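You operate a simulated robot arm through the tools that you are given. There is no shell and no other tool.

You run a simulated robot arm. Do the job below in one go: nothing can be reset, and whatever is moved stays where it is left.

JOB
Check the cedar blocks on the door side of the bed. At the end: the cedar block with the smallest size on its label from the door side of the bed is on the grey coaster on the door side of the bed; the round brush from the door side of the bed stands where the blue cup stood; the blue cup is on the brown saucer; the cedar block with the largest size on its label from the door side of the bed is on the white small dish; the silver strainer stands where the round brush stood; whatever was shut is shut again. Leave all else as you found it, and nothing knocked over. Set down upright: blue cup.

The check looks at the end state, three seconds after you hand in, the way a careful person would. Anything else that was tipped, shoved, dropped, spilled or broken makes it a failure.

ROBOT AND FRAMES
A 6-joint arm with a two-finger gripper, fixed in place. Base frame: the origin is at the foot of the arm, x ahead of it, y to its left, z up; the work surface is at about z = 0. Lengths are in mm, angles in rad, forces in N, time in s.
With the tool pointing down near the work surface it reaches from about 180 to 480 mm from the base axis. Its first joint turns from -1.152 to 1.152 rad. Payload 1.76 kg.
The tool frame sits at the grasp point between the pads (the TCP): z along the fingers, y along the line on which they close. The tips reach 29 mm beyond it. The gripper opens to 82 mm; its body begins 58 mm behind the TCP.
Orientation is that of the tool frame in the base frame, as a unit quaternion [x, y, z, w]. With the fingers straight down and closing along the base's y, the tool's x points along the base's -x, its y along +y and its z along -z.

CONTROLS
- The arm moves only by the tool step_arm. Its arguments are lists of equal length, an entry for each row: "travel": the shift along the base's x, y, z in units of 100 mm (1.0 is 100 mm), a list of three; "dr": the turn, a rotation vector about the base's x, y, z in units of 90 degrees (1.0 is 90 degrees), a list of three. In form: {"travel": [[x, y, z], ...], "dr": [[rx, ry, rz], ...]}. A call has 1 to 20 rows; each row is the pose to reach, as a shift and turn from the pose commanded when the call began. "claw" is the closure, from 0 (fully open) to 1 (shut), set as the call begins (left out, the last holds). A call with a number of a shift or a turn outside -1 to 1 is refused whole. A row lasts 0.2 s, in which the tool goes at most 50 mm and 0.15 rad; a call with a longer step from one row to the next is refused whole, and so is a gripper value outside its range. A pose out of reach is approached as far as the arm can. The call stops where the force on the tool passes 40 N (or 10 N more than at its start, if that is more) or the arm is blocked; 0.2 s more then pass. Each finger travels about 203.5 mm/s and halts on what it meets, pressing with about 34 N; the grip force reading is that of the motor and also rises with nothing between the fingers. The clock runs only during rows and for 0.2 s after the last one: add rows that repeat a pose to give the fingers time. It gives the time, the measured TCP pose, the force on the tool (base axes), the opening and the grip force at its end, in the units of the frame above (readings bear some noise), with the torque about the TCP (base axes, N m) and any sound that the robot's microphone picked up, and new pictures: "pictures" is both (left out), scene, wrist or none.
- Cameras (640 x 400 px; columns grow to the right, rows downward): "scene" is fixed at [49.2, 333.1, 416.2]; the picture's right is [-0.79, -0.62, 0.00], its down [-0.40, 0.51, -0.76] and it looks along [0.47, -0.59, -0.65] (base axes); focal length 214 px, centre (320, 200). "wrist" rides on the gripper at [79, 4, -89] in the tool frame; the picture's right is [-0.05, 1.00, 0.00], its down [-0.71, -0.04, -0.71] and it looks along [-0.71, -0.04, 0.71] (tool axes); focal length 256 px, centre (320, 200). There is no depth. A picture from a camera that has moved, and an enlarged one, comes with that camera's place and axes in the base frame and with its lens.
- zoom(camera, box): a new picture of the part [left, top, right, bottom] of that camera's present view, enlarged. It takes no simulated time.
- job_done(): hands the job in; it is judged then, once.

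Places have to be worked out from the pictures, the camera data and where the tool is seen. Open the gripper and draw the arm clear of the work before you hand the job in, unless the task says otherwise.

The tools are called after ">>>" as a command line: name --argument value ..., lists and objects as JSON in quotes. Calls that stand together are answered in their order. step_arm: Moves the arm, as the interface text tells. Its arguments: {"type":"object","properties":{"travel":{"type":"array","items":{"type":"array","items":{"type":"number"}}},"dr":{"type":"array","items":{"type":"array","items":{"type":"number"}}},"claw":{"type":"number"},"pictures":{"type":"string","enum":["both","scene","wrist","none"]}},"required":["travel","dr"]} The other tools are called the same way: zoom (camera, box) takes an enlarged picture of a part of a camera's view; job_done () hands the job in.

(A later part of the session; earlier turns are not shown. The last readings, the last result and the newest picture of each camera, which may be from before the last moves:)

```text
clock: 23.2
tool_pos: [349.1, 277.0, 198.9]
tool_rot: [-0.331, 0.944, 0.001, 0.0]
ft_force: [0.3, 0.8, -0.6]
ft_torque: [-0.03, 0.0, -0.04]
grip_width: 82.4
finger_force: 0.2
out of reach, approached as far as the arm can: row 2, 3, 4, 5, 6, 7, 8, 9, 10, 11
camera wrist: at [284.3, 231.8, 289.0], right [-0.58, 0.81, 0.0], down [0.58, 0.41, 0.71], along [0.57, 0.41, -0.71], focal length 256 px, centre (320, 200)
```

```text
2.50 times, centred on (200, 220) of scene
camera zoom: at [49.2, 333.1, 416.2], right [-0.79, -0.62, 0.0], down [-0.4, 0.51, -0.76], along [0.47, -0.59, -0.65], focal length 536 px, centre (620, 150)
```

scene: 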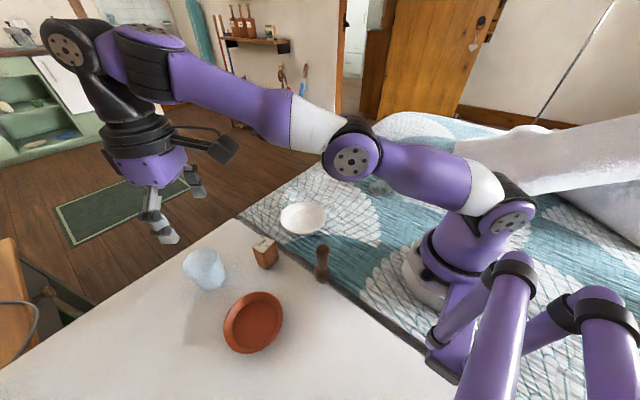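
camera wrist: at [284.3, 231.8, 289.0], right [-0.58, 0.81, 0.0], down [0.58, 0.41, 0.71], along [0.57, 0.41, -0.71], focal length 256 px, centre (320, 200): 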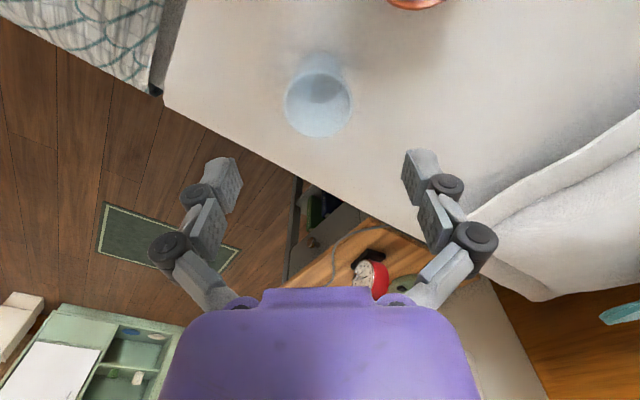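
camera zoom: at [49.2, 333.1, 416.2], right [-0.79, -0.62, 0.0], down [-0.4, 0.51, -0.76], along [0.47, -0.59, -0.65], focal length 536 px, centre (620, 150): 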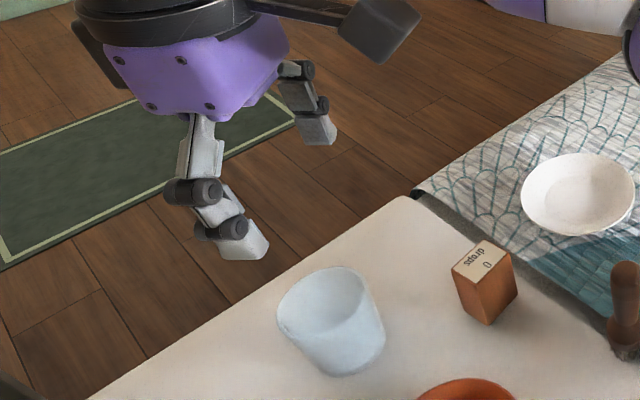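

The cup's rim centre comes out at about (364.5,288.5) with ~62 mm rim and ~72 mm height. I'll lower straight down by 80 mm, still above the rim, and check where the tool really is.

>>> step_arm --travel '[[0, 0, -0.2], [0, 0, -0.4], [0, 0, -0.6], [0, 0, -0.8], [0, 0, -0.8], [0, 0, -0.8]]' --dr '[[0, 0, 0], [0, 0, 0], [0, 0, 0], [0, 0, 0], [0, 0, 0], [0, 0, 0]]' --pictures "both"

```text
clock: 24.6
tool_pos: [350.9, 276.7, 122.4]
tool_rot: [-0.33, 0.944, 0.0, -0.001]
ft_force: [0.2, 0.4, 0.2]
ft_torque: [0.0, 0.01, 0.03]
grip_width: 82.1
finger_force: 0.1
camera wrist: at [285.7, 232.6, 212.0], right [-0.58, 0.81, 0.0], down [0.58, 0.41, 0.71], along [0.58, 0.41, -0.71], focal length 256 px, centre (320, 200)
```

scene: 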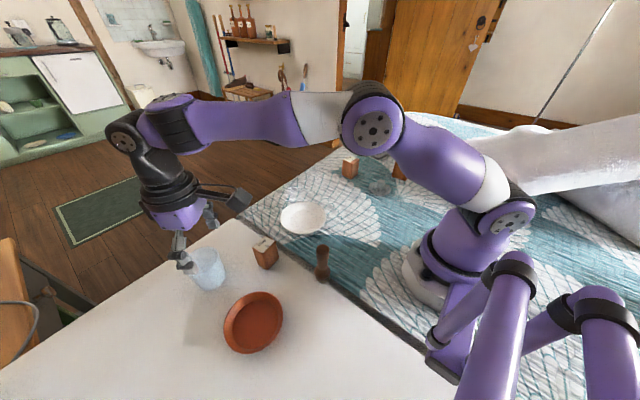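
wrist: 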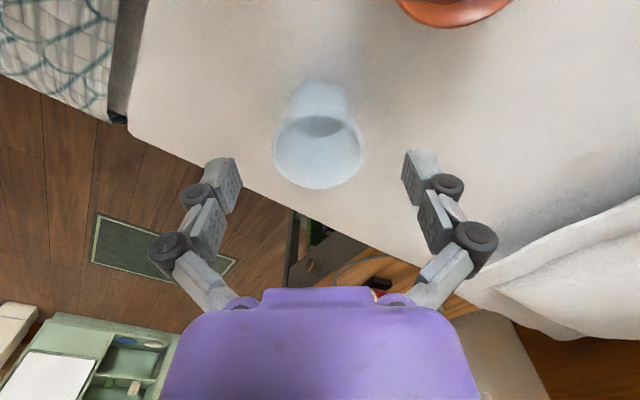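

Tool is at about (350.5,277.5,122); the cup centre is ~17 mm further out radially and laterally centred between the fingers. I'll move outward then descend around the cup to z≈50.

>>> step_arm --travel '[[0.07, 0.055, 0], [0.135, 0.108, 0], [0.135, 0.108, 0]]' --dr '[[0, 0, 0], [0, 0, 0], [0, 0, 0]]' --pictures "wrist"

```text
clock: 25.4
tool_pos: [362.4, 287.9, 122.0]
tool_rot: [-0.331, 0.944, 0.0, 0.0]
ft_force: [0.6, -0.1, 0.6]
ft_torque: [0.01, -0.01, 0.01]
grip_width: 81.9
finger_force: 0.0
camera wrist: at [298.4, 243.6, 211.7], right [-0.58, 0.81, 0.0], down [0.58, 0.41, 0.71], along [0.58, 0.41, -0.71], focal length 256 px, centre (320, 200)
```

wrist: 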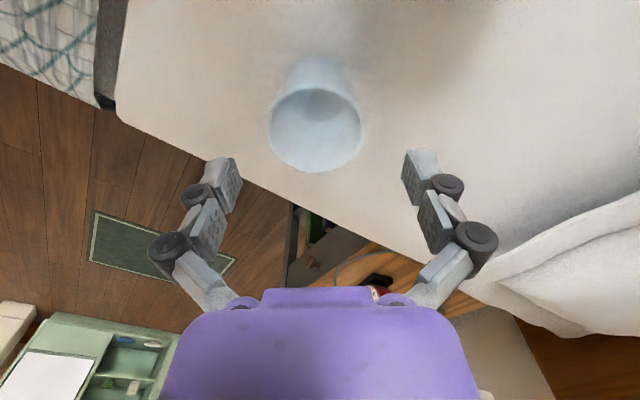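

Rim centre is at about (365,288.4); I'll correct 2 mm laterally and descend to z≈50 with open fingers.

>>> step_arm --travel '[[0.02, -0.015, -0.1], [0.02, -0.015, -0.25], [0.02, -0.015, -0.4], [0.02, -0.015, -0.55], [0.02, -0.015, -0.7], [0.02, -0.015, -0.7]]' --dr '[[0, 0, 0], [0, 0, 0], [0, 0, 0], [0, 0, 0], [0, 0, 0], [0, 0, 0]]' --pictures "both"

```text
clock: 26.8
tool_pos: [367.1, 285.7, 50.2]
tool_rot: [-0.331, 0.944, 0.0, -0.001]
ft_force: [0.7, -0.6, -0.4]
ft_torque: [-0.03, 0.01, 0.03]
grip_width: 82.2
finger_force: 0.0
camera wrist: at [302.1, 241.3, 139.7], right [-0.58, 0.81, 0.0], down [0.58, 0.41, 0.71], along [0.58, 0.41, -0.71], focal length 256 px, centre (320, 200)
```

scene: 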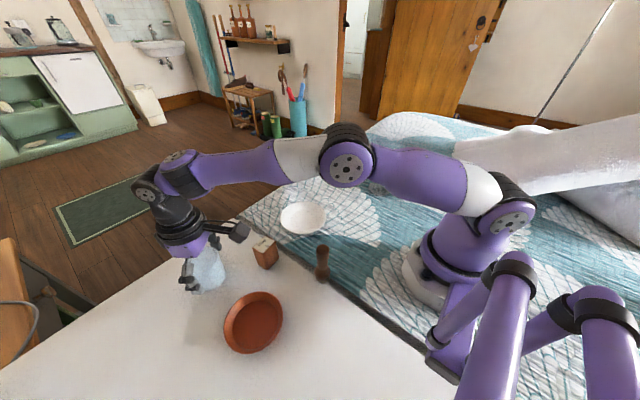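
wrist: 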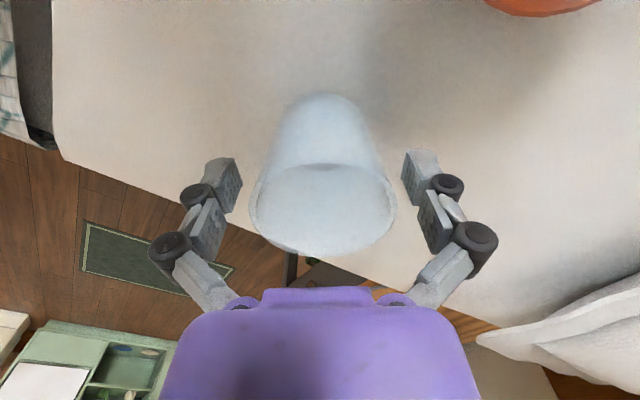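

The cup is centred between the fingers (tips ~21 mm above the sheet). Closing on it now.

>>> step_arm --travel '[[0, 0, 0], [0, 0, 0], [0, 0, 0]]' --dr '[[0, 0, 0], [0, 0, 0], [0, 0, 0]]' --claw 0.6 --pictures "wrist"

```text
clock: 27.6
tool_pos: [366.6, 287.3, 52.5]
tool_rot: [-0.331, 0.944, 0.001, 0.002]
ft_force: [-1.7, 1.2, 21.9]
ft_torque: [0.11, -0.02, -0.08]
grip_width: 59.9
finger_force: 33.7
camera wrist: at [302.4, 241.5, 140.7], right [-0.58, 0.81, 0.0], down [0.57, 0.41, 0.71], along [0.58, 0.41, -0.7], focal length 256 px, centre (320, 200)
```

wrist: 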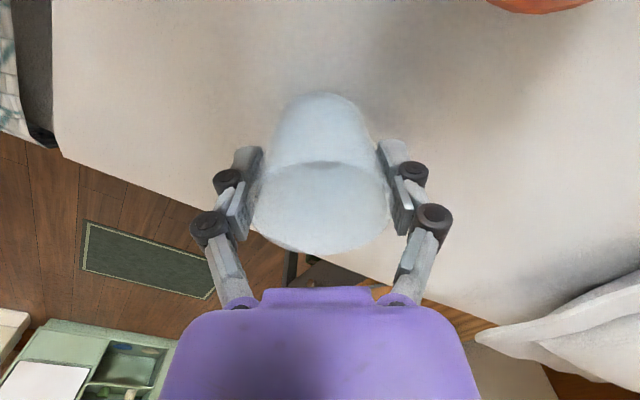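

Cup gripped (59.9 mm, 34 N). Lifting it straight up.

>>> step_arm --travel '[[0, 0, 0.05], [0, 0, 0.15], [0, 0, 0.3], [0, 0, 0.45], [0, 0, 0.6], [0, 0, 0.6]]' --dr '[[0, 0, 0], [0, 0, 0], [0, 0, 0], [0, 0, 0], [0, 0, 0], [0, 0, 0]]' --pictures "both"

```text
clock: 29.0
tool_pos: [366.2, 285.0, 109.4]
tool_rot: [-0.331, 0.944, 0.001, 0.0]
ft_force: [0.2, -0.5, -0.5]
ft_torque: [0.01, -0.02, -0.01]
grip_width: 59.8
finger_force: 33.9
camera wrist: at [301.3, 239.6, 199.2], right [-0.58, 0.81, 0.0], down [0.58, 0.41, 0.71], along [0.58, 0.41, -0.71], focal length 256 px, centre (320, 200)
```

scene: 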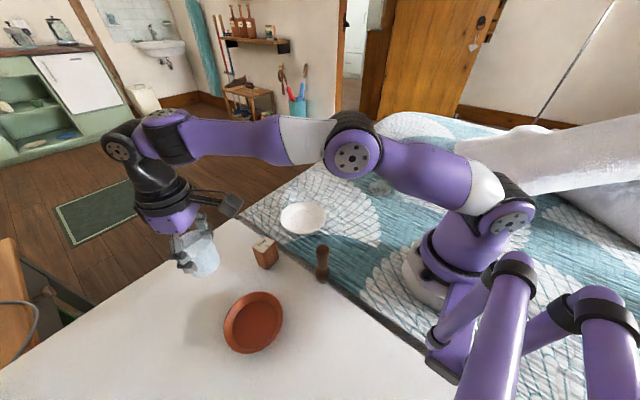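
wrist: 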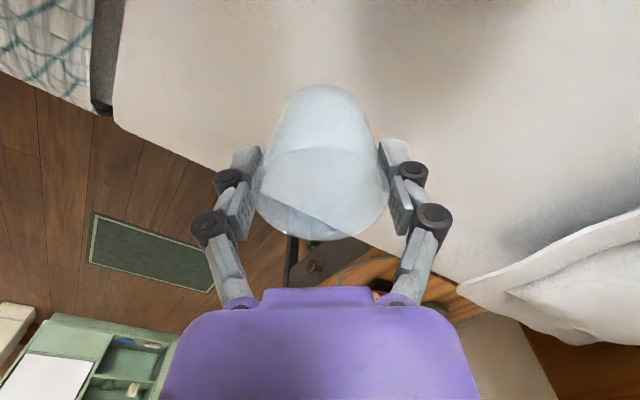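

Cup is lifted; I'll zoom the scene to check it hangs upright.

>>> zoom --camera "scene" --box '[150, 190, 260, 290]'

>>> zoom --camera "wrist" --box '[220, 60, 430, 260]'

```text
4.00 times, centred on (205, 240) of scene
camera zoom: at [49.2, 333.1, 416.2], right [-0.79, -0.62, 0.0], down [-0.4, 0.51, -0.76], along [0.47, -0.59, -0.65], focal length 858 px, centre (780, 40)
```

zoom: 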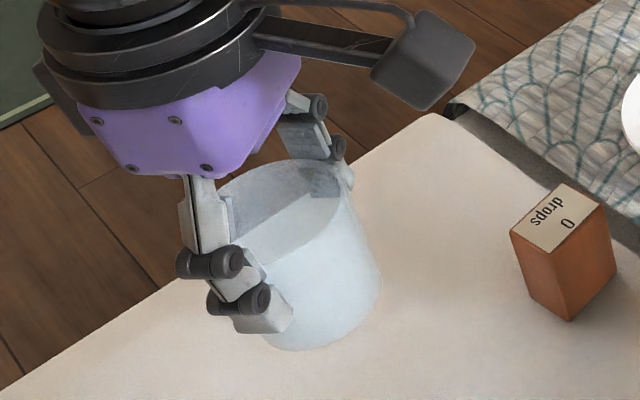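

```text
2.00 times, centred on (325, 160) of wrist
camera zoom: at [301.3, 239.6, 199.2], right [-0.58, 0.81, 0.0], down [0.58, 0.41, 0.71], along [0.58, 0.41, -0.71], focal length 512 px, centre (310, 280)
```

zoom: 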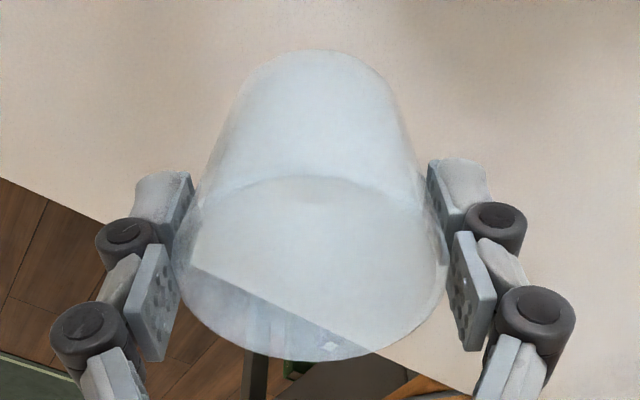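

The cup hangs upright, its base ~65 mm below the TCP. I'll carry it over the saucer at (226,291), in two smooth moves.

>>> step_arm --travel '[[-0.15, 0.01, 0.05], [-0.35, 0.02, 0.1], [-0.6, 0.03, 0.1], [-0.8, 0.04, 0.1], [-1.0, 0.045, 0.1], [-1.0, 0.045, 0.1]]' --dr '[[0, 0, 0], [0, 0, 0], [0, 0, 0], [0, 0, 0], [0, 0, 0], [0, 0, 0]]' --pictures "none"

>>> step_arm --travel '[[-0.15, 0, 0], [-0.3, 0, 0], [-0.39, 0, 0], [-0.39, 0, 0], [-0.39, 0, 0]]' --dr '[[0, 0, 0], [0, 0, 0], [0, 0, 0], [0, 0, 0], [0, 0, 0]]' --pictures "both"

```text
clock: 30.4
tool_pos: [264.4, 289.6, 120.7]
tool_rot: [-0.33, 0.944, 0.001, 0.0]
ft_force: [-1.4, -0.2, -0.2]
ft_torque: [0.01, 0.03, -0.02]
grip_width: 59.8
finger_force: 33.8
```

```text
clock: 31.6
tool_pos: [225.7, 289.9, 121.5]
tool_rot: [-0.33, 0.944, 0.0, 0.0]
ft_force: [0.1, 0.1, -0.1]
ft_torque: [0.0, 0.0, -0.01]
grip_width: 59.7
finger_force: 33.8
camera wrist: at [161.1, 243.9, 210.6], right [-0.58, 0.81, 0.0], down [0.58, 0.41, 0.71], along [0.58, 0.41, -0.71], focal length 256 px, centre (320, 200)
```

scene: 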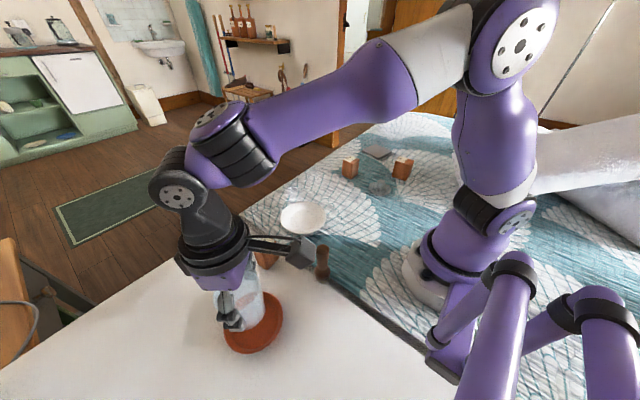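
wrist: 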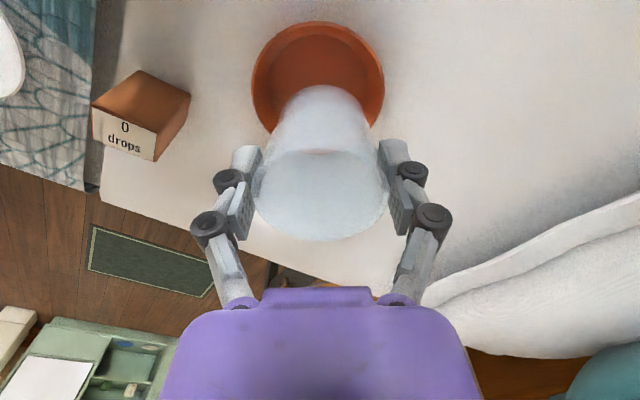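

Saucer centre and cup base line up within a few mm. Lowering by 40 mm first, then in small steps watching the force.

>>> step_arm --travel '[[0.01, 0.01, -0.15], [0.015, 0.015, -0.3], [0.015, 0.015, -0.4], [0.015, 0.015, -0.4]]' --dr '[[0, 0, 0], [0, 0, 0], [0, 0, 0], [0, 0, 0]]' --pictures "both"

```text
clock: 32.6
tool_pos: [226.8, 288.5, 81.1]
tool_rot: [-0.331, 0.944, 0.001, 0.0]
ft_force: [0.2, -0.4, -1.0]
ft_torque: [0.0, -0.02, 0.0]
grip_width: 59.8
finger_force: 33.7
camera wrist: at [162.6, 243.8, 170.8], right [-0.58, 0.81, 0.0], down [0.58, 0.41, 0.71], along [0.58, 0.41, -0.71], focal length 256 px, centre (320, 200)
```

scene: 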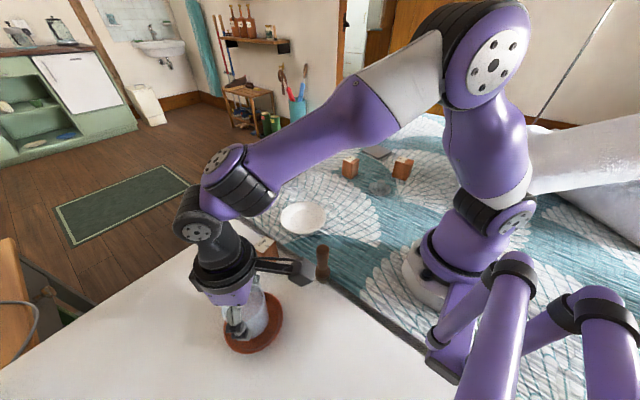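
wrist: 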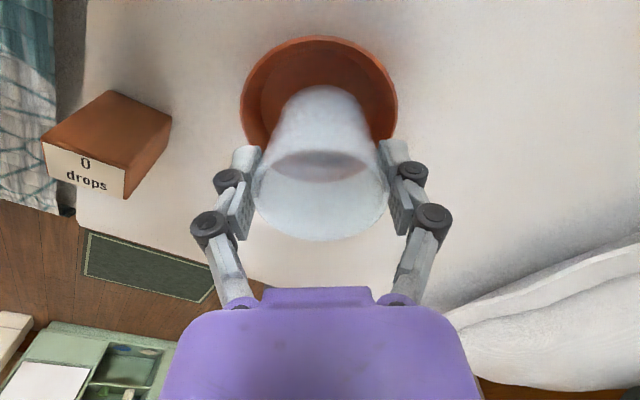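

>>> zoom --camera "wrist" --box '[230, 30, 410, 250]'

>>> zoom --camera "scene" --box '[210, 270, 300, 360]'

```text
1.82 times, centred on (320, 140) of wrist
camera zoom: at [162.6, 243.8, 170.8], right [-0.58, 0.81, 0.0], down [0.58, 0.41, 0.71], along [0.58, 0.41, -0.71], focal length 465 px, centre (320, 309)
```

zoom: 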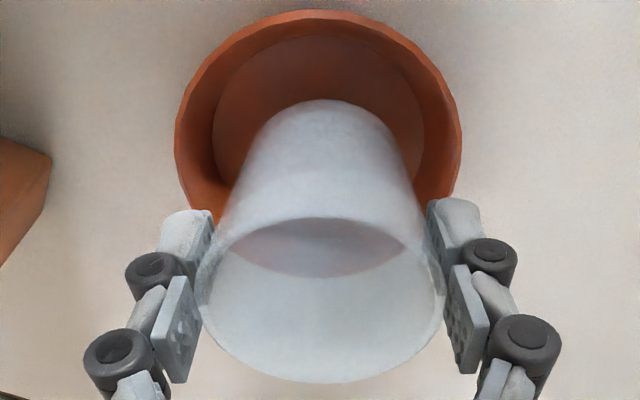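

```text
4.44 times, centred on (255, 315) of scene
camera zoom: at [49.2, 333.1, 416.2], right [-0.79, -0.62, 0.0], down [-0.4, 0.51, -0.76], along [0.47, -0.59, -0.65], focal length 953 px, centre (609, -311)
```

zoom: 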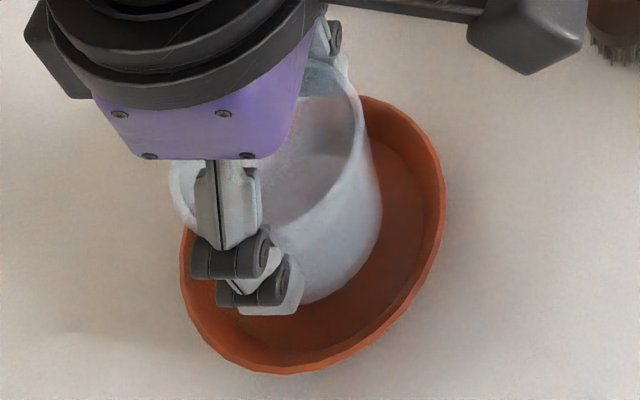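

Well centred. Descending another 6 mm, then finer.

>>> step_arm --travel '[[0, 0, -0.03], [0, 0, -0.06], [0, 0, -0.06]]' --dr '[[0, 0, 0], [0, 0, 0], [0, 0, 0]]' --pictures "none"

>>> step_arm --travel '[[0, 0, -0.02], [0, 0, -0.03], [0, 0, -0.03]]' --dr '[[0, 0, 0], [0, 0, 0], [0, 0, 0]]' --pictures "wrist"

```text
clock: 33.4
tool_pos: [227.6, 290.0, 74.7]
tool_rot: [-0.331, 0.944, 0.0, 0.0]
ft_force: [0.7, 0.8, -0.5]
ft_torque: [0.02, -0.01, 0.0]
grip_width: 59.8
finger_force: 34.6
```

```text
clock: 34.2
tool_pos: [226.1, 290.6, 72.7]
tool_rot: [-0.331, 0.944, -0.001, 0.001]
ft_force: [0.4, -0.1, -0.8]
ft_torque: [-0.01, -0.01, 0.03]
grip_width: 59.7
finger_force: 33.9
camera wrist: at [162.6, 245.4, 161.3], right [-0.58, 0.81, 0.0], down [0.58, 0.41, 0.71], along [0.58, 0.41, -0.71], focal length 256 px, centre (320, 200)
```

wrist: 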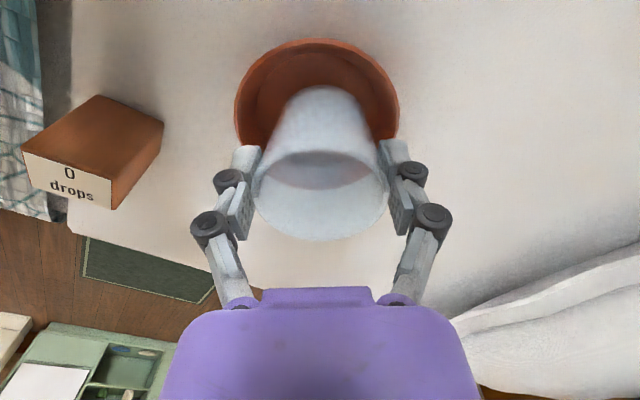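

No contact yet at z≈72. Another 3 mm down.

>>> step_arm --travel '[[0, 0, -0.015], [0, 0, -0.03], [0, 0, -0.03]]' --dr '[[0, 0, 0], [0, 0, 0], [0, 0, 0]]' --pictures "none"

```text
clock: 35.0
tool_pos: [226.1, 291.7, 70.2]
tool_rot: [-0.331, 0.944, -0.001, 0.0]
ft_force: [-0.6, 0.2, -0.4]
ft_torque: [-0.02, -0.01, -0.03]
grip_width: 59.8
finger_force: 33.5
```

Still free at z≈70. Another 3 mm.

>>> step_arm --travel '[[0, 0, -0.015], [0, 0, -0.03], [0, 0, -0.03]]' --dr '[[0, 0, 0], [0, 0, 0], [0, 0, 0]]' --pictures "none"

```text
clock: 35.8
tool_pos: [226.1, 293.7, 66.8]
tool_rot: [-0.33, 0.944, 0.0, 0.0]
ft_force: [-0.6, -0.7, -0.3]
ft_torque: [0.0, -0.02, -0.02]
grip_width: 60.1
finger_force: 34.1
```

Still no contact at z≈67; a picture to judge the gap.

>>> step_arm --travel '[[0, 0, -0.015], [0, 0, -0.03], [0, 0, -0.03]]' --dr '[[0, 0, 0], [0, 0, 0], [0, 0, 0]]' --pictures "both"

>>> zoom --camera "scene" --box '[210, 270, 300, 360]'

>>> zoom --camera "wrist" --box '[220, 30, 420, 250]'

```text
clock: 36.5
tool_pos: [226.4, 291.8, 65.5]
tool_rot: [-0.33, 0.944, 0.002, 0.001]
ft_force: [-2.5, -3.1, 11.1]
ft_torque: [-0.27, -0.2, -0.11]
grip_width: 60.0
finger_force: 34.4
stopped in row 3: the force on the tool passed its limit at 41 N (the readings are from after the stop); the commanded pose is now the measured one
camera wrist: at [161.5, 247.3, 154.8], right [-0.58, 0.81, 0.0], down [0.57, 0.41, 0.71], along [0.58, 0.41, -0.7], focal length 256 px, centre (320, 200)
```

scene: 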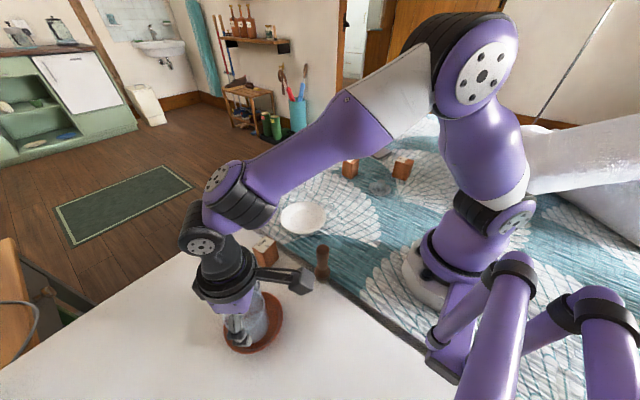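
wrist: 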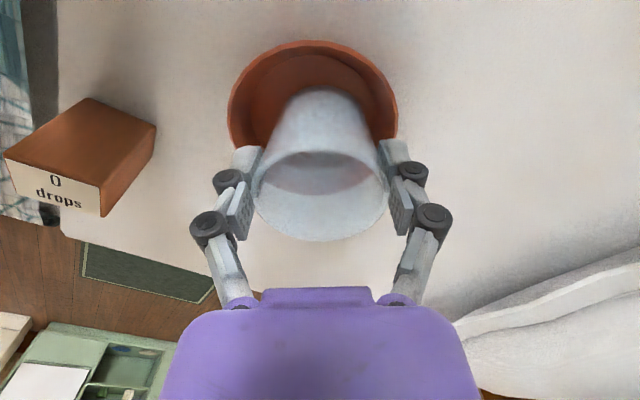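

```text
4.44 times, centred on (255, 315) of scene
camera zoom: at [49.2, 333.1, 416.3], right [-0.79, -0.62, 0.0], down [-0.4, 0.51, -0.76], along [0.47, -0.59, -0.65], focal length 953 px, centre (609, -311)
```

zoom: 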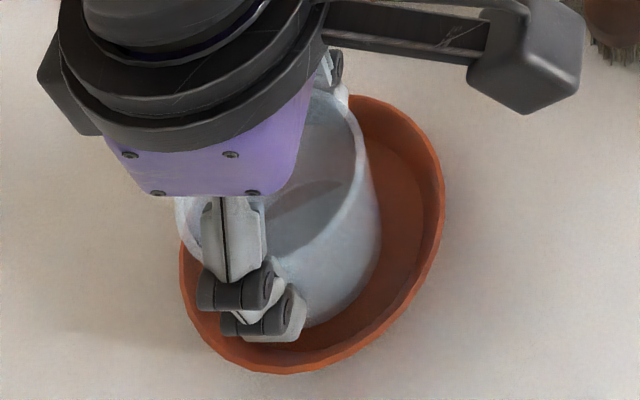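

```text
1.82 times, centred on (320, 140) of wrist
camera zoom: at [161.5, 247.3, 154.8], right [-0.58, 0.81, 0.0], down [0.57, 0.41, 0.71], along [0.58, 0.41, -0.7], focal length 465 px, centre (320, 309)
```

zoom: 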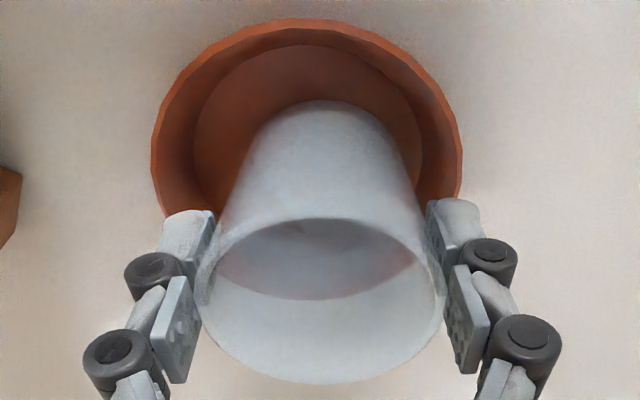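

Contact with the saucer floor at z≈65.5 (residual ~11 N). Cup is well within the floor, fingertips ~36 mm high, so I release it.

>>> step_arm --travel '[[0, 0, 0], [0, 0, 0]]' --dr '[[0, 0, 0], [0, 0, 0]]' --claw 0.15 --pictures "wrist"

```text
clock: 37.1
tool_pos: [226.4, 292.3, 65.2]
tool_rot: [-0.33, 0.944, 0.002, 0.002]
ft_force: [0.8, 0.2, -0.8]
ft_torque: [0.0, 0.01, 0.0]
grip_width: 69.5
finger_force: 0.0
camera wrist: at [161.4, 247.2, 154.1], right [-0.58, 0.81, 0.0], down [0.57, 0.41, 0.71], along [0.58, 0.41, -0.7], focal length 256 px, centre (320, 200)
```

wrist: 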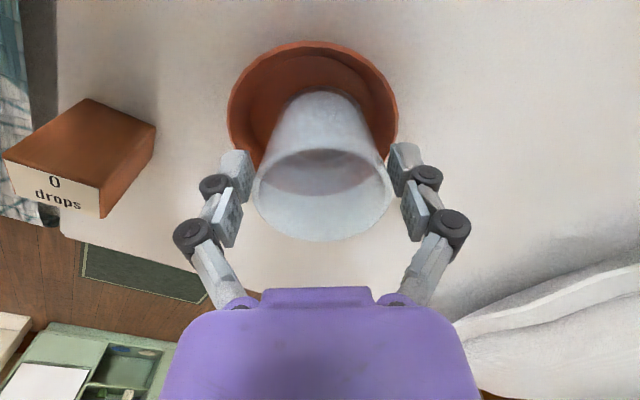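

Cup stands on the saucer. Opening fully and rising straight up.

>>> step_arm --travel '[[0, 0, 0], [0, 0, 0.1], [0, 0, 0.3], [0, 0, 0.5], [0, 0, 0.7], [0, 0, 0.9], [0, 0, 0.9]]' --dr '[[0, 0, 0], [0, 0, 0], [0, 0, 0], [0, 0, 0], [0, 0, 0], [0, 0, 0], [0, 0, 0]]' --claw 0 --pictures "both"

```text
clock: 38.7
tool_pos: [227.5, 292.5, 156.0]
tool_rot: [-0.33, 0.944, 0.002, 0.002]
ft_force: [0.3, -0.1, 1.4]
ft_torque: [0.0, -0.02, 0.01]
grip_width: 82.1
finger_force: 0.1
camera wrist: at [162.5, 246.8, 245.7], right [-0.58, 0.81, 0.0], down [0.57, 0.41, 0.71], along [0.58, 0.41, -0.7], focal length 256 px, centre (320, 200)
```

scene: 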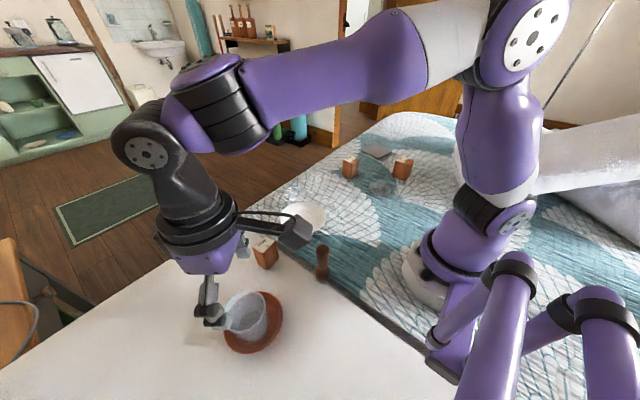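
wrist: 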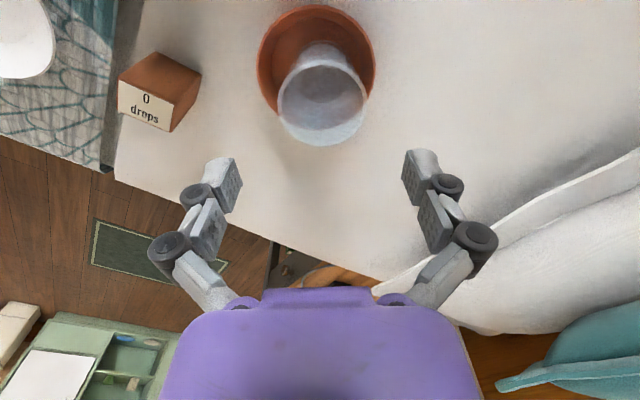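

Cup is upright on the saucer. Next the brush: moving above (185,152) at z≈180.

>>> step_arm --travel '[[0, 0, 0.25], [-0.1, -0.25, 0.25], [-0.2, -0.5, 0.25], [-0.3, -0.75, 0.25], [-0.35, -1.0, 0.25], [-0.35, -1.0, 0.25]]' --dr '[[0, 0, 0], [0, 0, 0], [0, 0, 0], [0, 0, 0], [0, 0, 0], [0, 0, 0]]' --pictures "none"

>>> step_arm --travel '[[-0.03, -0.2, 0], [-0.06, -0.4, 0], [-0.06, -0.4, 0], [-0.06, -0.4, 0]]' --dr '[[0, 0, 0], [0, 0, 0], [0, 0, 0], [0, 0, 0]]' --pictures "both"

```text
clock: 40.1
tool_pos: [191.2, 192.6, 182.8]
tool_rot: [-0.33, 0.944, 0.001, 0.001]
ft_force: [0.7, -0.1, 0.0]
ft_torque: [0.04, -0.01, 0.0]
grip_width: 82.1
finger_force: 0.1
```

```text
clock: 41.1
tool_pos: [185.1, 152.0, 180.1]
tool_rot: [-0.33, 0.944, 0.001, 0.002]
ft_force: [-0.4, -0.5, -0.3]
ft_torque: [-0.01, -0.01, 0.01]
grip_width: 81.7
finger_force: 0.0
camera wrist: at [119.9, 107.6, 269.8], right [-0.58, 0.81, 0.0], down [0.57, 0.41, 0.71], along [0.58, 0.41, -0.7], focal length 256 px, centre (320, 200)
```

scene: 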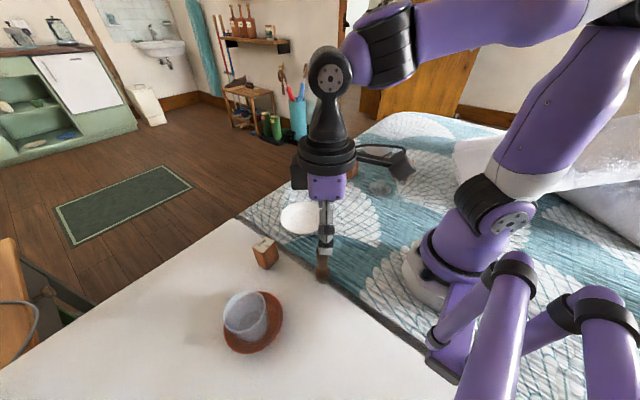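
wrist: 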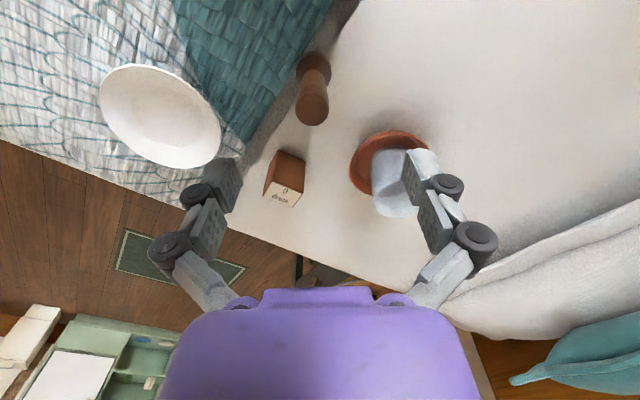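

>>> zoom --camera "wrist" --box '[280, 40, 350, 140]'

>>> zoom --camera "scene" --box '[290, 180, 360, 290]'

```text
4.00 times, centred on (315, 90) of wrist
camera zoom: at [119.9, 107.6, 269.8], right [-0.58, 0.81, 0.0], down [0.57, 0.41, 0.71], along [0.58, 0.41, -0.7], focal length 1024 px, centre (340, 640)
```

zoom: 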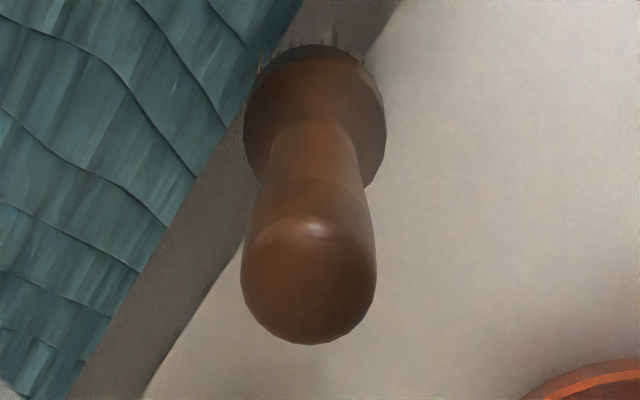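

```text
3.64 times, centred on (325, 235) of scene
camera zoom: at [49.2, 333.1, 416.2], right [-0.79, -0.62, 0.0], down [-0.4, 0.51, -0.76], along [0.47, -0.59, -0.65], focal length 780 px, centre (302, 73)
```

zoom: 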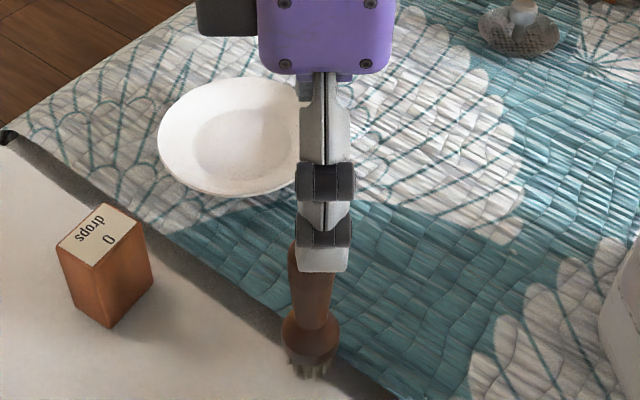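

Brush axis is at about (187,150.5), handle ~24 mm thick. I'll correct by (+2,-2.5) and descend to z≈80 around the handle.

>>> step_arm --travel '[[0.02, -0.025, -0.1], [0.02, -0.025, -0.3], [0.02, -0.025, -0.5], [0.02, -0.025, -0.7], [0.02, -0.025, -0.9], [0.02, -0.025, -1.0], [0.02, -0.025, -1.0]]' --dr '[[0, 0, 0], [0, 0, 0], [0, 0, 0], [0, 0, 0], [0, 0, 0], [0, 0, 0], [0, 0, 0]]' --pictures "both"

```text
clock: 42.7
tool_pos: [187.0, 150.5, 79.3]
tool_rot: [-0.329, 0.944, 0.001, 0.001]
ft_force: [-1.5, -0.6, 0.6]
ft_torque: [-0.03, 0.0, 0.03]
grip_width: 81.6
finger_force: 0.0
camera wrist: at [122.4, 105.4, 168.5], right [-0.58, 0.81, 0.0], down [0.57, 0.41, 0.71], along [0.58, 0.41, -0.7], focal length 256 px, centre (320, 200)
```

scene: 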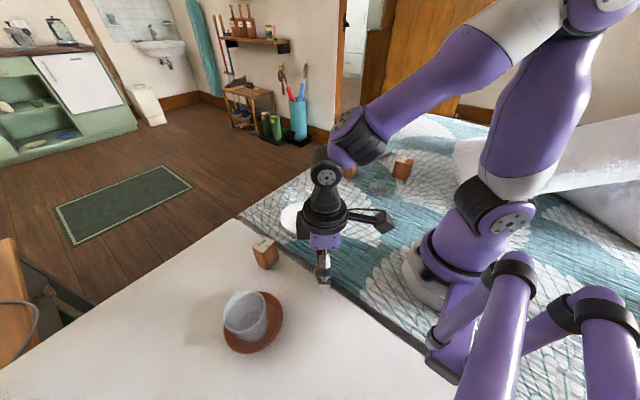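
wrist: 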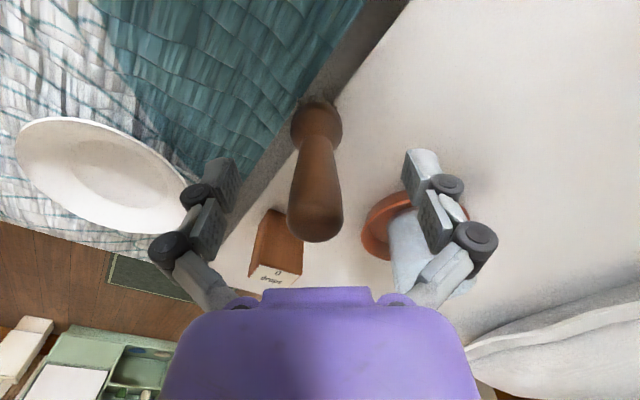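

Handle is ~2.4 mm off laterally; I'll centre and then close on it.

>>> step_arm --travel '[[0.015, -0.019, 0], [0.015, -0.019, 0]]' --dr '[[0, 0, 0], [0, 0, 0]]' --pictures "none"

>>> step_arm --travel '[[0, 0, 0], [0, 0, 0], [0, 0, 0]]' --dr '[[0, 0, 0], [0, 0, 0], [0, 0, 0]]' --claw 0.95 --pictures "both"

```text
clock: 43.3
tool_pos: [188.5, 148.8, 80.0]
tool_rot: [-0.328, 0.945, 0.002, 0.001]
ft_force: [0.0, 0.9, 0.6]
ft_torque: [-0.03, -0.01, -0.01]
grip_width: 82.1
finger_force: 0.1
```

```text
clock: 44.1
tool_pos: [188.6, 149.3, 80.8]
tool_rot: [-0.329, 0.944, 0.002, 0.003]
ft_force: [-2.3, -0.4, 21.9]
ft_torque: [0.01, 0.0, 0.02]
grip_width: 19.5
finger_force: 33.8
camera wrist: at [123.8, 103.4, 169.7], right [-0.58, 0.81, 0.0], down [0.57, 0.41, 0.71], along [0.58, 0.41, -0.7], focal length 256 px, centre (320, 200)
```

scene: 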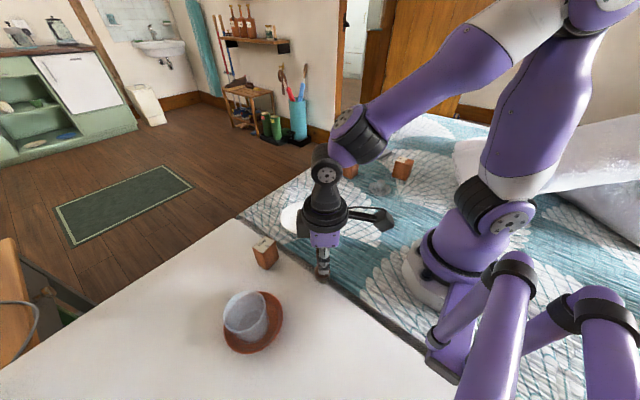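
wrist: 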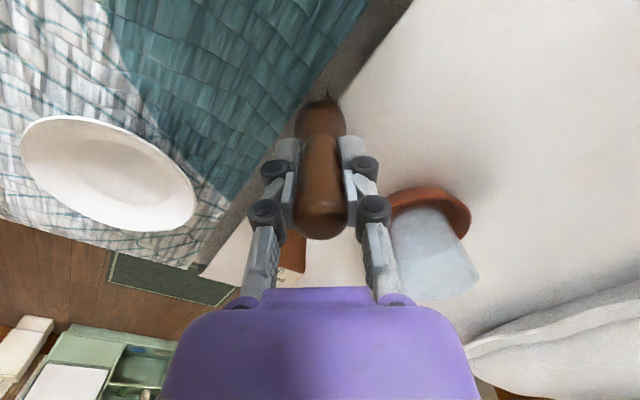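

Brush held (19.5 mm). Lifting 80 mm straight up.

>>> step_arm --travel '[[0, 0, 0.05], [0, 0, 0.2], [0, 0, 0.4], [0, 0, 0.6], [0, 0, 0.8], [0, 0, 0.8]]' --dr '[[0, 0, 0], [0, 0, 0], [0, 0, 0], [0, 0, 0], [0, 0, 0], [0, 0, 0]]' --pictures "both"

```text
clock: 45.5
tool_pos: [189.5, 149.0, 160.4]
tool_rot: [-0.33, 0.944, 0.001, 0.001]
ft_force: [-0.6, -0.7, -0.1]
ft_torque: [-0.05, -0.02, 0.0]
grip_width: 19.3
finger_force: 34.3
camera wrist: at [124.0, 104.1, 249.3], right [-0.58, 0.81, 0.0], down [0.57, 0.41, 0.71], along [0.58, 0.41, -0.7], focal length 256 px, centre (320, 200)
```

scene: 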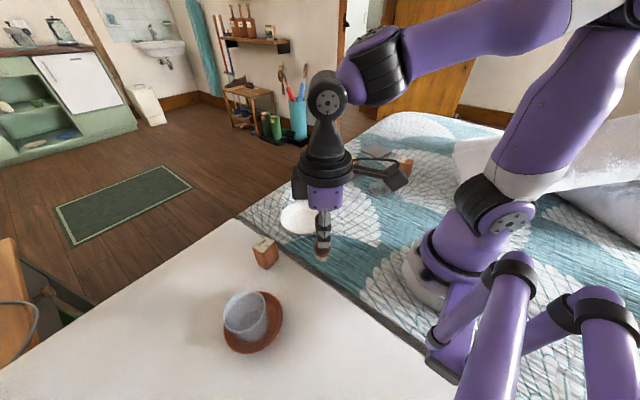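
wrist: 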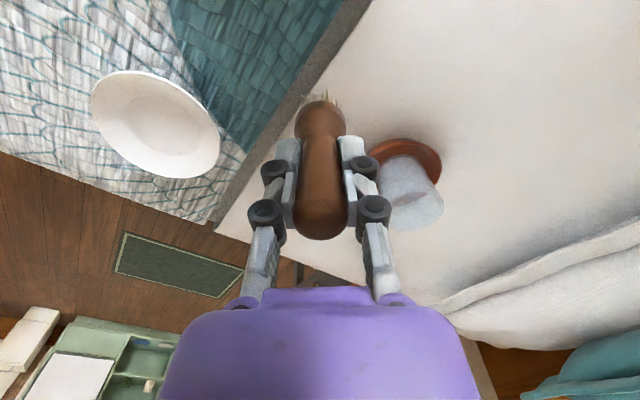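

Brush hangs straight. Carrying it towards the cup's old place (364.5,288), staying above the 3 cm block.

>>> step_arm --travel '[[0.15, 0.12, 0], [0.4, 0.31, 0], [0.65, 0.51, 0], [0.85, 0.67, 0], [1.0, 0.79, 0], [1.0, 0.79, 0]]' --dr '[[0, 0, 0], [0, 0, 0], [0, 0, 0], [0, 0, 0], [0, 0, 0], [0, 0, 0]]' --pictures "none"

>>> step_arm --travel '[[0.15, 0.12, 0], [0.35, 0.28, -0.05], [0.55, 0.43, -0.15], [0.7, 0.55, -0.3], [0.755, 0.595, -0.4], [0.755, 0.595, -0.4]]' --dr '[[0, 0, 0], [0, 0, 0], [0, 0, 0], [0, 0, 0], [0, 0, 0], [0, 0, 0]]' --pictures "both"

```text
clock: 46.9
tool_pos: [288.7, 226.0, 159.9]
tool_rot: [-0.33, 0.944, 0.001, 0.001]
ft_force: [-0.2, 0.1, -0.2]
ft_torque: [0.05, 0.03, 0.02]
grip_width: 19.4
finger_force: 34.3
```

```text
clock: 48.3
tool_pos: [365.3, 286.4, 120.3]
tool_rot: [-0.33, 0.944, 0.002, 0.001]
ft_force: [0.2, 0.7, -0.7]
ft_torque: [-0.03, 0.01, 0.0]
grip_width: 19.4
finger_force: 33.8
camera wrist: at [299.6, 241.6, 210.3], right [-0.58, 0.81, 0.0], down [0.57, 0.41, 0.71], along [0.58, 0.41, -0.7], focal length 256 px, centre (320, 200)
```

scene: 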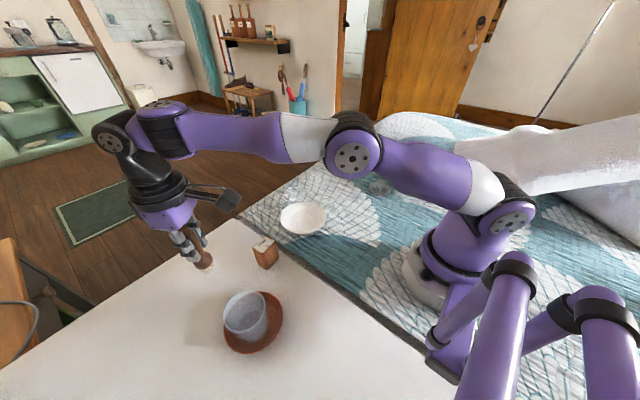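
wrist: 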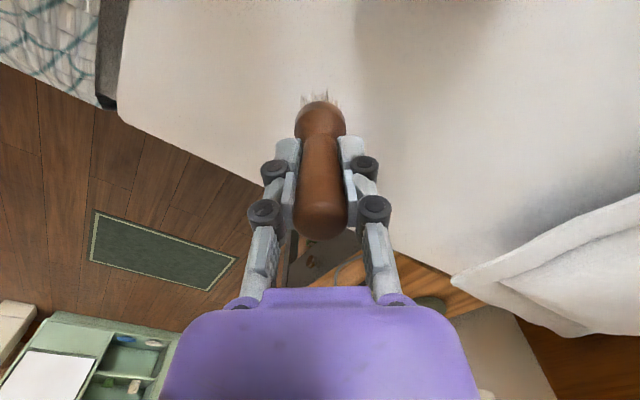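

Tool is over the cup's old place (364,288). Lowering 35 mm.

>>> step_arm --travel '[[0, 0, -0.1], [0, 0, -0.2], [0, 0, -0.3], [0, 0, -0.35], [0, 0, -0.35]]' --dr '[[0, 0, 0], [0, 0, 0], [0, 0, 0], [0, 0, 0], [0, 0, 0]]' --pictures "wrist"

```text
clock: 49.5
tool_pos: [364.0, 288.1, 85.5]
tool_rot: [-0.33, 0.944, 0.001, 0.001]
ft_force: [-0.3, 0.6, -0.3]
ft_torque: [0.01, 0.01, 0.03]
grip_width: 19.5
finger_force: 33.8
camera wrist: at [299.3, 241.8, 174.7], right [-0.58, 0.81, 0.0], down [0.57, 0.41, 0.71], along [0.58, 0.41, -0.7], focal length 256 px, centre (320, 200)
```

wrist: 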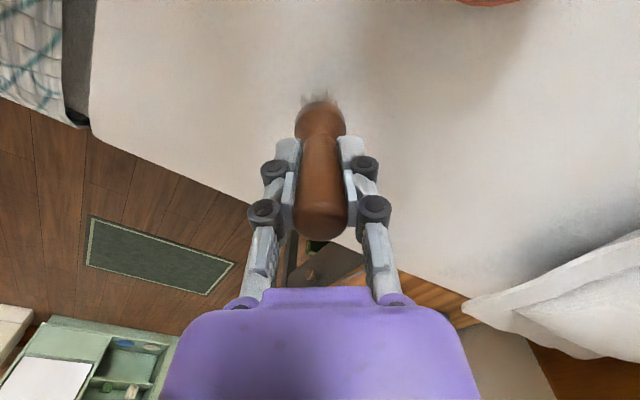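

Now the last few millimetres: 3 mm down.

>>> step_arm --travel '[[0, 0, -0.015], [0, 0, -0.03], [0, 0, -0.03]]' --dr '[[0, 0, 0], [0, 0, 0], [0, 0, 0]]' --pictures "none"

```text
clock: 50.3
tool_pos: [364.3, 287.0, 81.2]
tool_rot: [-0.33, 0.944, 0.001, 0.001]
ft_force: [0.9, -0.3, -1.2]
ft_torque: [0.01, -0.04, 0.01]
grip_width: 19.6
finger_force: 34.2
```

No contact yet at z≈82. Another 1.5 mm.

>>> step_arm --travel '[[0, 0, -0.008], [0, 0, -0.015], [0, 0, -0.015]]' --dr '[[0, 0, 0], [0, 0, 0], [0, 0, 0]]' --pictures "none"

```text
clock: 51.1
tool_pos: [364.3, 286.3, 79.5]
tool_rot: [-0.33, 0.944, 0.002, 0.001]
ft_force: [0.7, 0.0, -0.3]
ft_torque: [0.0, -0.02, 0.01]
grip_width: 19.5
finger_force: 34.0
```

Still free; another 1.5 mm.

>>> step_arm --travel '[[0, 0, -0.008], [0, 0, -0.015], [0, 0, -0.015]]' --dr '[[0, 0, 0], [0, 0, 0], [0, 0, 0]]' --pictures "both"

>>> zoom --camera "scene" --box '[160, 210, 250, 300]'

```text
clock: 51.9
tool_pos: [364.8, 287.3, 79.8]
tool_rot: [-0.33, 0.944, 0.002, 0.004]
ft_force: [-2.7, 0.1, 18.6]
ft_torque: [-0.03, 0.1, 0.0]
grip_width: 19.5
finger_force: 34.0
camera wrist: at [298.9, 241.2, 169.2], right [-0.58, 0.81, 0.0], down [0.57, 0.41, 0.71], along [0.58, 0.41, -0.7], focal length 256 px, centre (320, 200)
```

scene: 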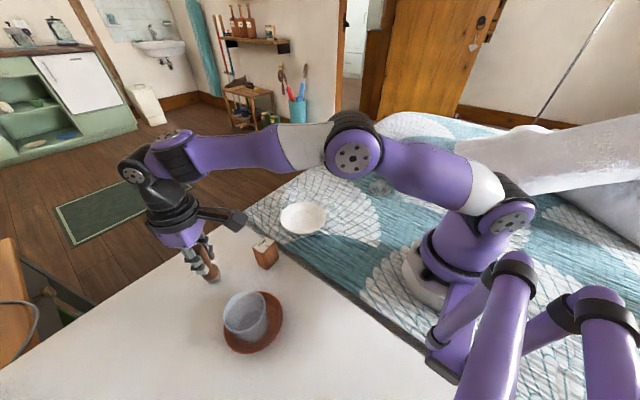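
wrist: 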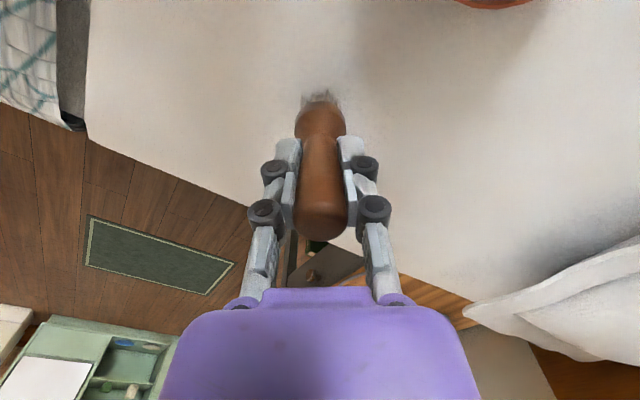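

```text
4.44 times, centred on (205, 255) of scene
camera zoom: at [49.1, 333.1, 416.3], right [-0.79, -0.62, 0.0], down [-0.4, 0.51, -0.76], along [0.47, -0.59, -0.65], focal length 953 px, centre (831, -44)
```

zoom: 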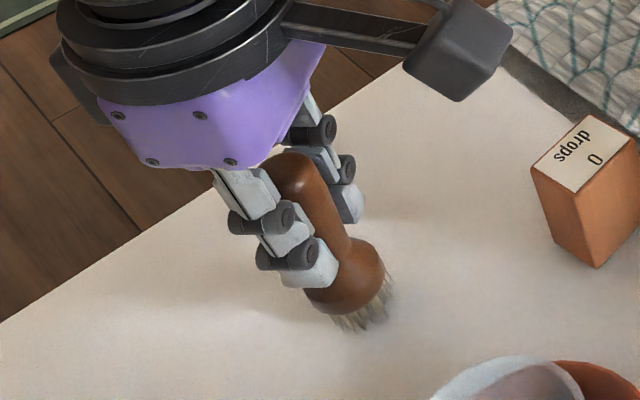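

Contact (18.6 N), brush stands on the sheet. Opening the fingers gently.

>>> step_arm --travel '[[0, 0, 0], [0, 0, 0]]' --dr '[[0, 0, 0], [0, 0, 0]]' --claw 0.6 --pictures "none"

>>> step_arm --travel '[[0, 0, 0], [0, 0, 0]]' --dr '[[0, 0, 0], [0, 0, 0]]' --claw 0 --pictures "wrist"

```text
clock: 52.5
tool_pos: [362.8, 286.7, 80.0]
tool_rot: [-0.329, 0.944, 0.001, 0.002]
ft_force: [0.2, 0.0, -0.2]
ft_torque: [0.01, -0.03, -0.03]
grip_width: 32.9
finger_force: 0.1
```

```text
clock: 53.1
tool_pos: [363.2, 286.0, 78.4]
tool_rot: [-0.33, 0.944, 0.002, 0.001]
ft_force: [-0.1, 0.3, 0.2]
ft_torque: [0.0, 0.01, 0.03]
grip_width: 82.0
finger_force: 0.0
camera wrist: at [298.8, 241.0, 168.2], right [-0.58, 0.81, 0.0], down [0.57, 0.41, 0.71], along [0.58, 0.41, -0.7], focal length 256 px, centre (320, 200)
```

wrist: 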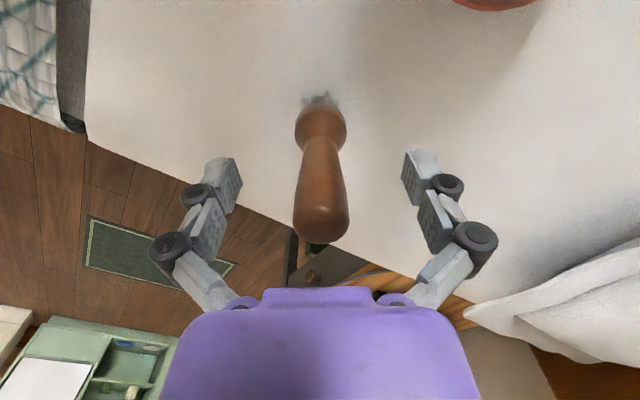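

Brush stands alone. Rising straight up, then retreating inwards.

>>> step_arm --travel '[[0, 0, 0.15], [0, 0, 0.35], [0, 0, 0.55], [0, 0, 0.7], [-0.05, -0.04, 0.8], [-0.2, -0.2, 0.9], [-0.2, -0.2, 0.9]]' --dr '[[0, 0, 0], [0, 0, 0], [0, 0, 0], [0, 0, 0], [0, 0, 0], [0, 0, 0], [0, 0, 0]]' --pictures "both"

```text
clock: 54.7
tool_pos: [341.7, 266.1, 169.2]
tool_rot: [-0.33, 0.944, 0.001, 0.003]
ft_force: [0.3, -0.2, -0.5]
ft_torque: [-0.01, -0.02, 0.01]
grip_width: 82.0
finger_force: 0.1
camera wrist: at [277.7, 220.2, 257.9], right [-0.58, 0.81, 0.0], down [0.57, 0.41, 0.71], along [0.58, 0.41, -0.7], focal length 256 px, centre (320, 200)
```

scene: 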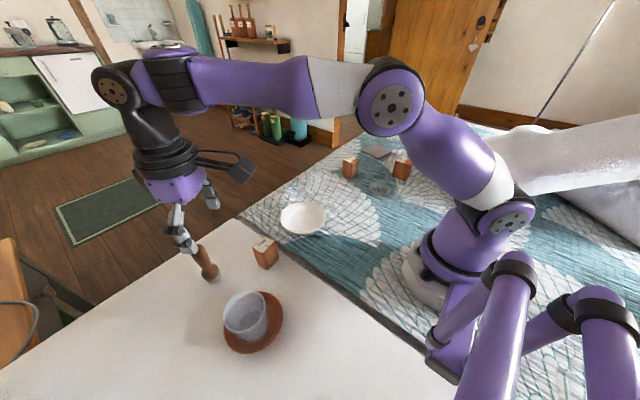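
wrist: 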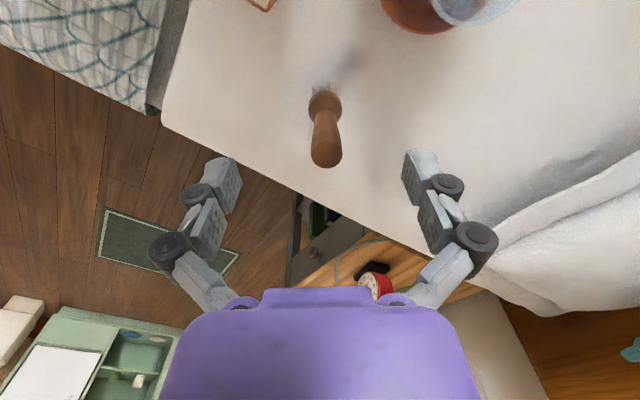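

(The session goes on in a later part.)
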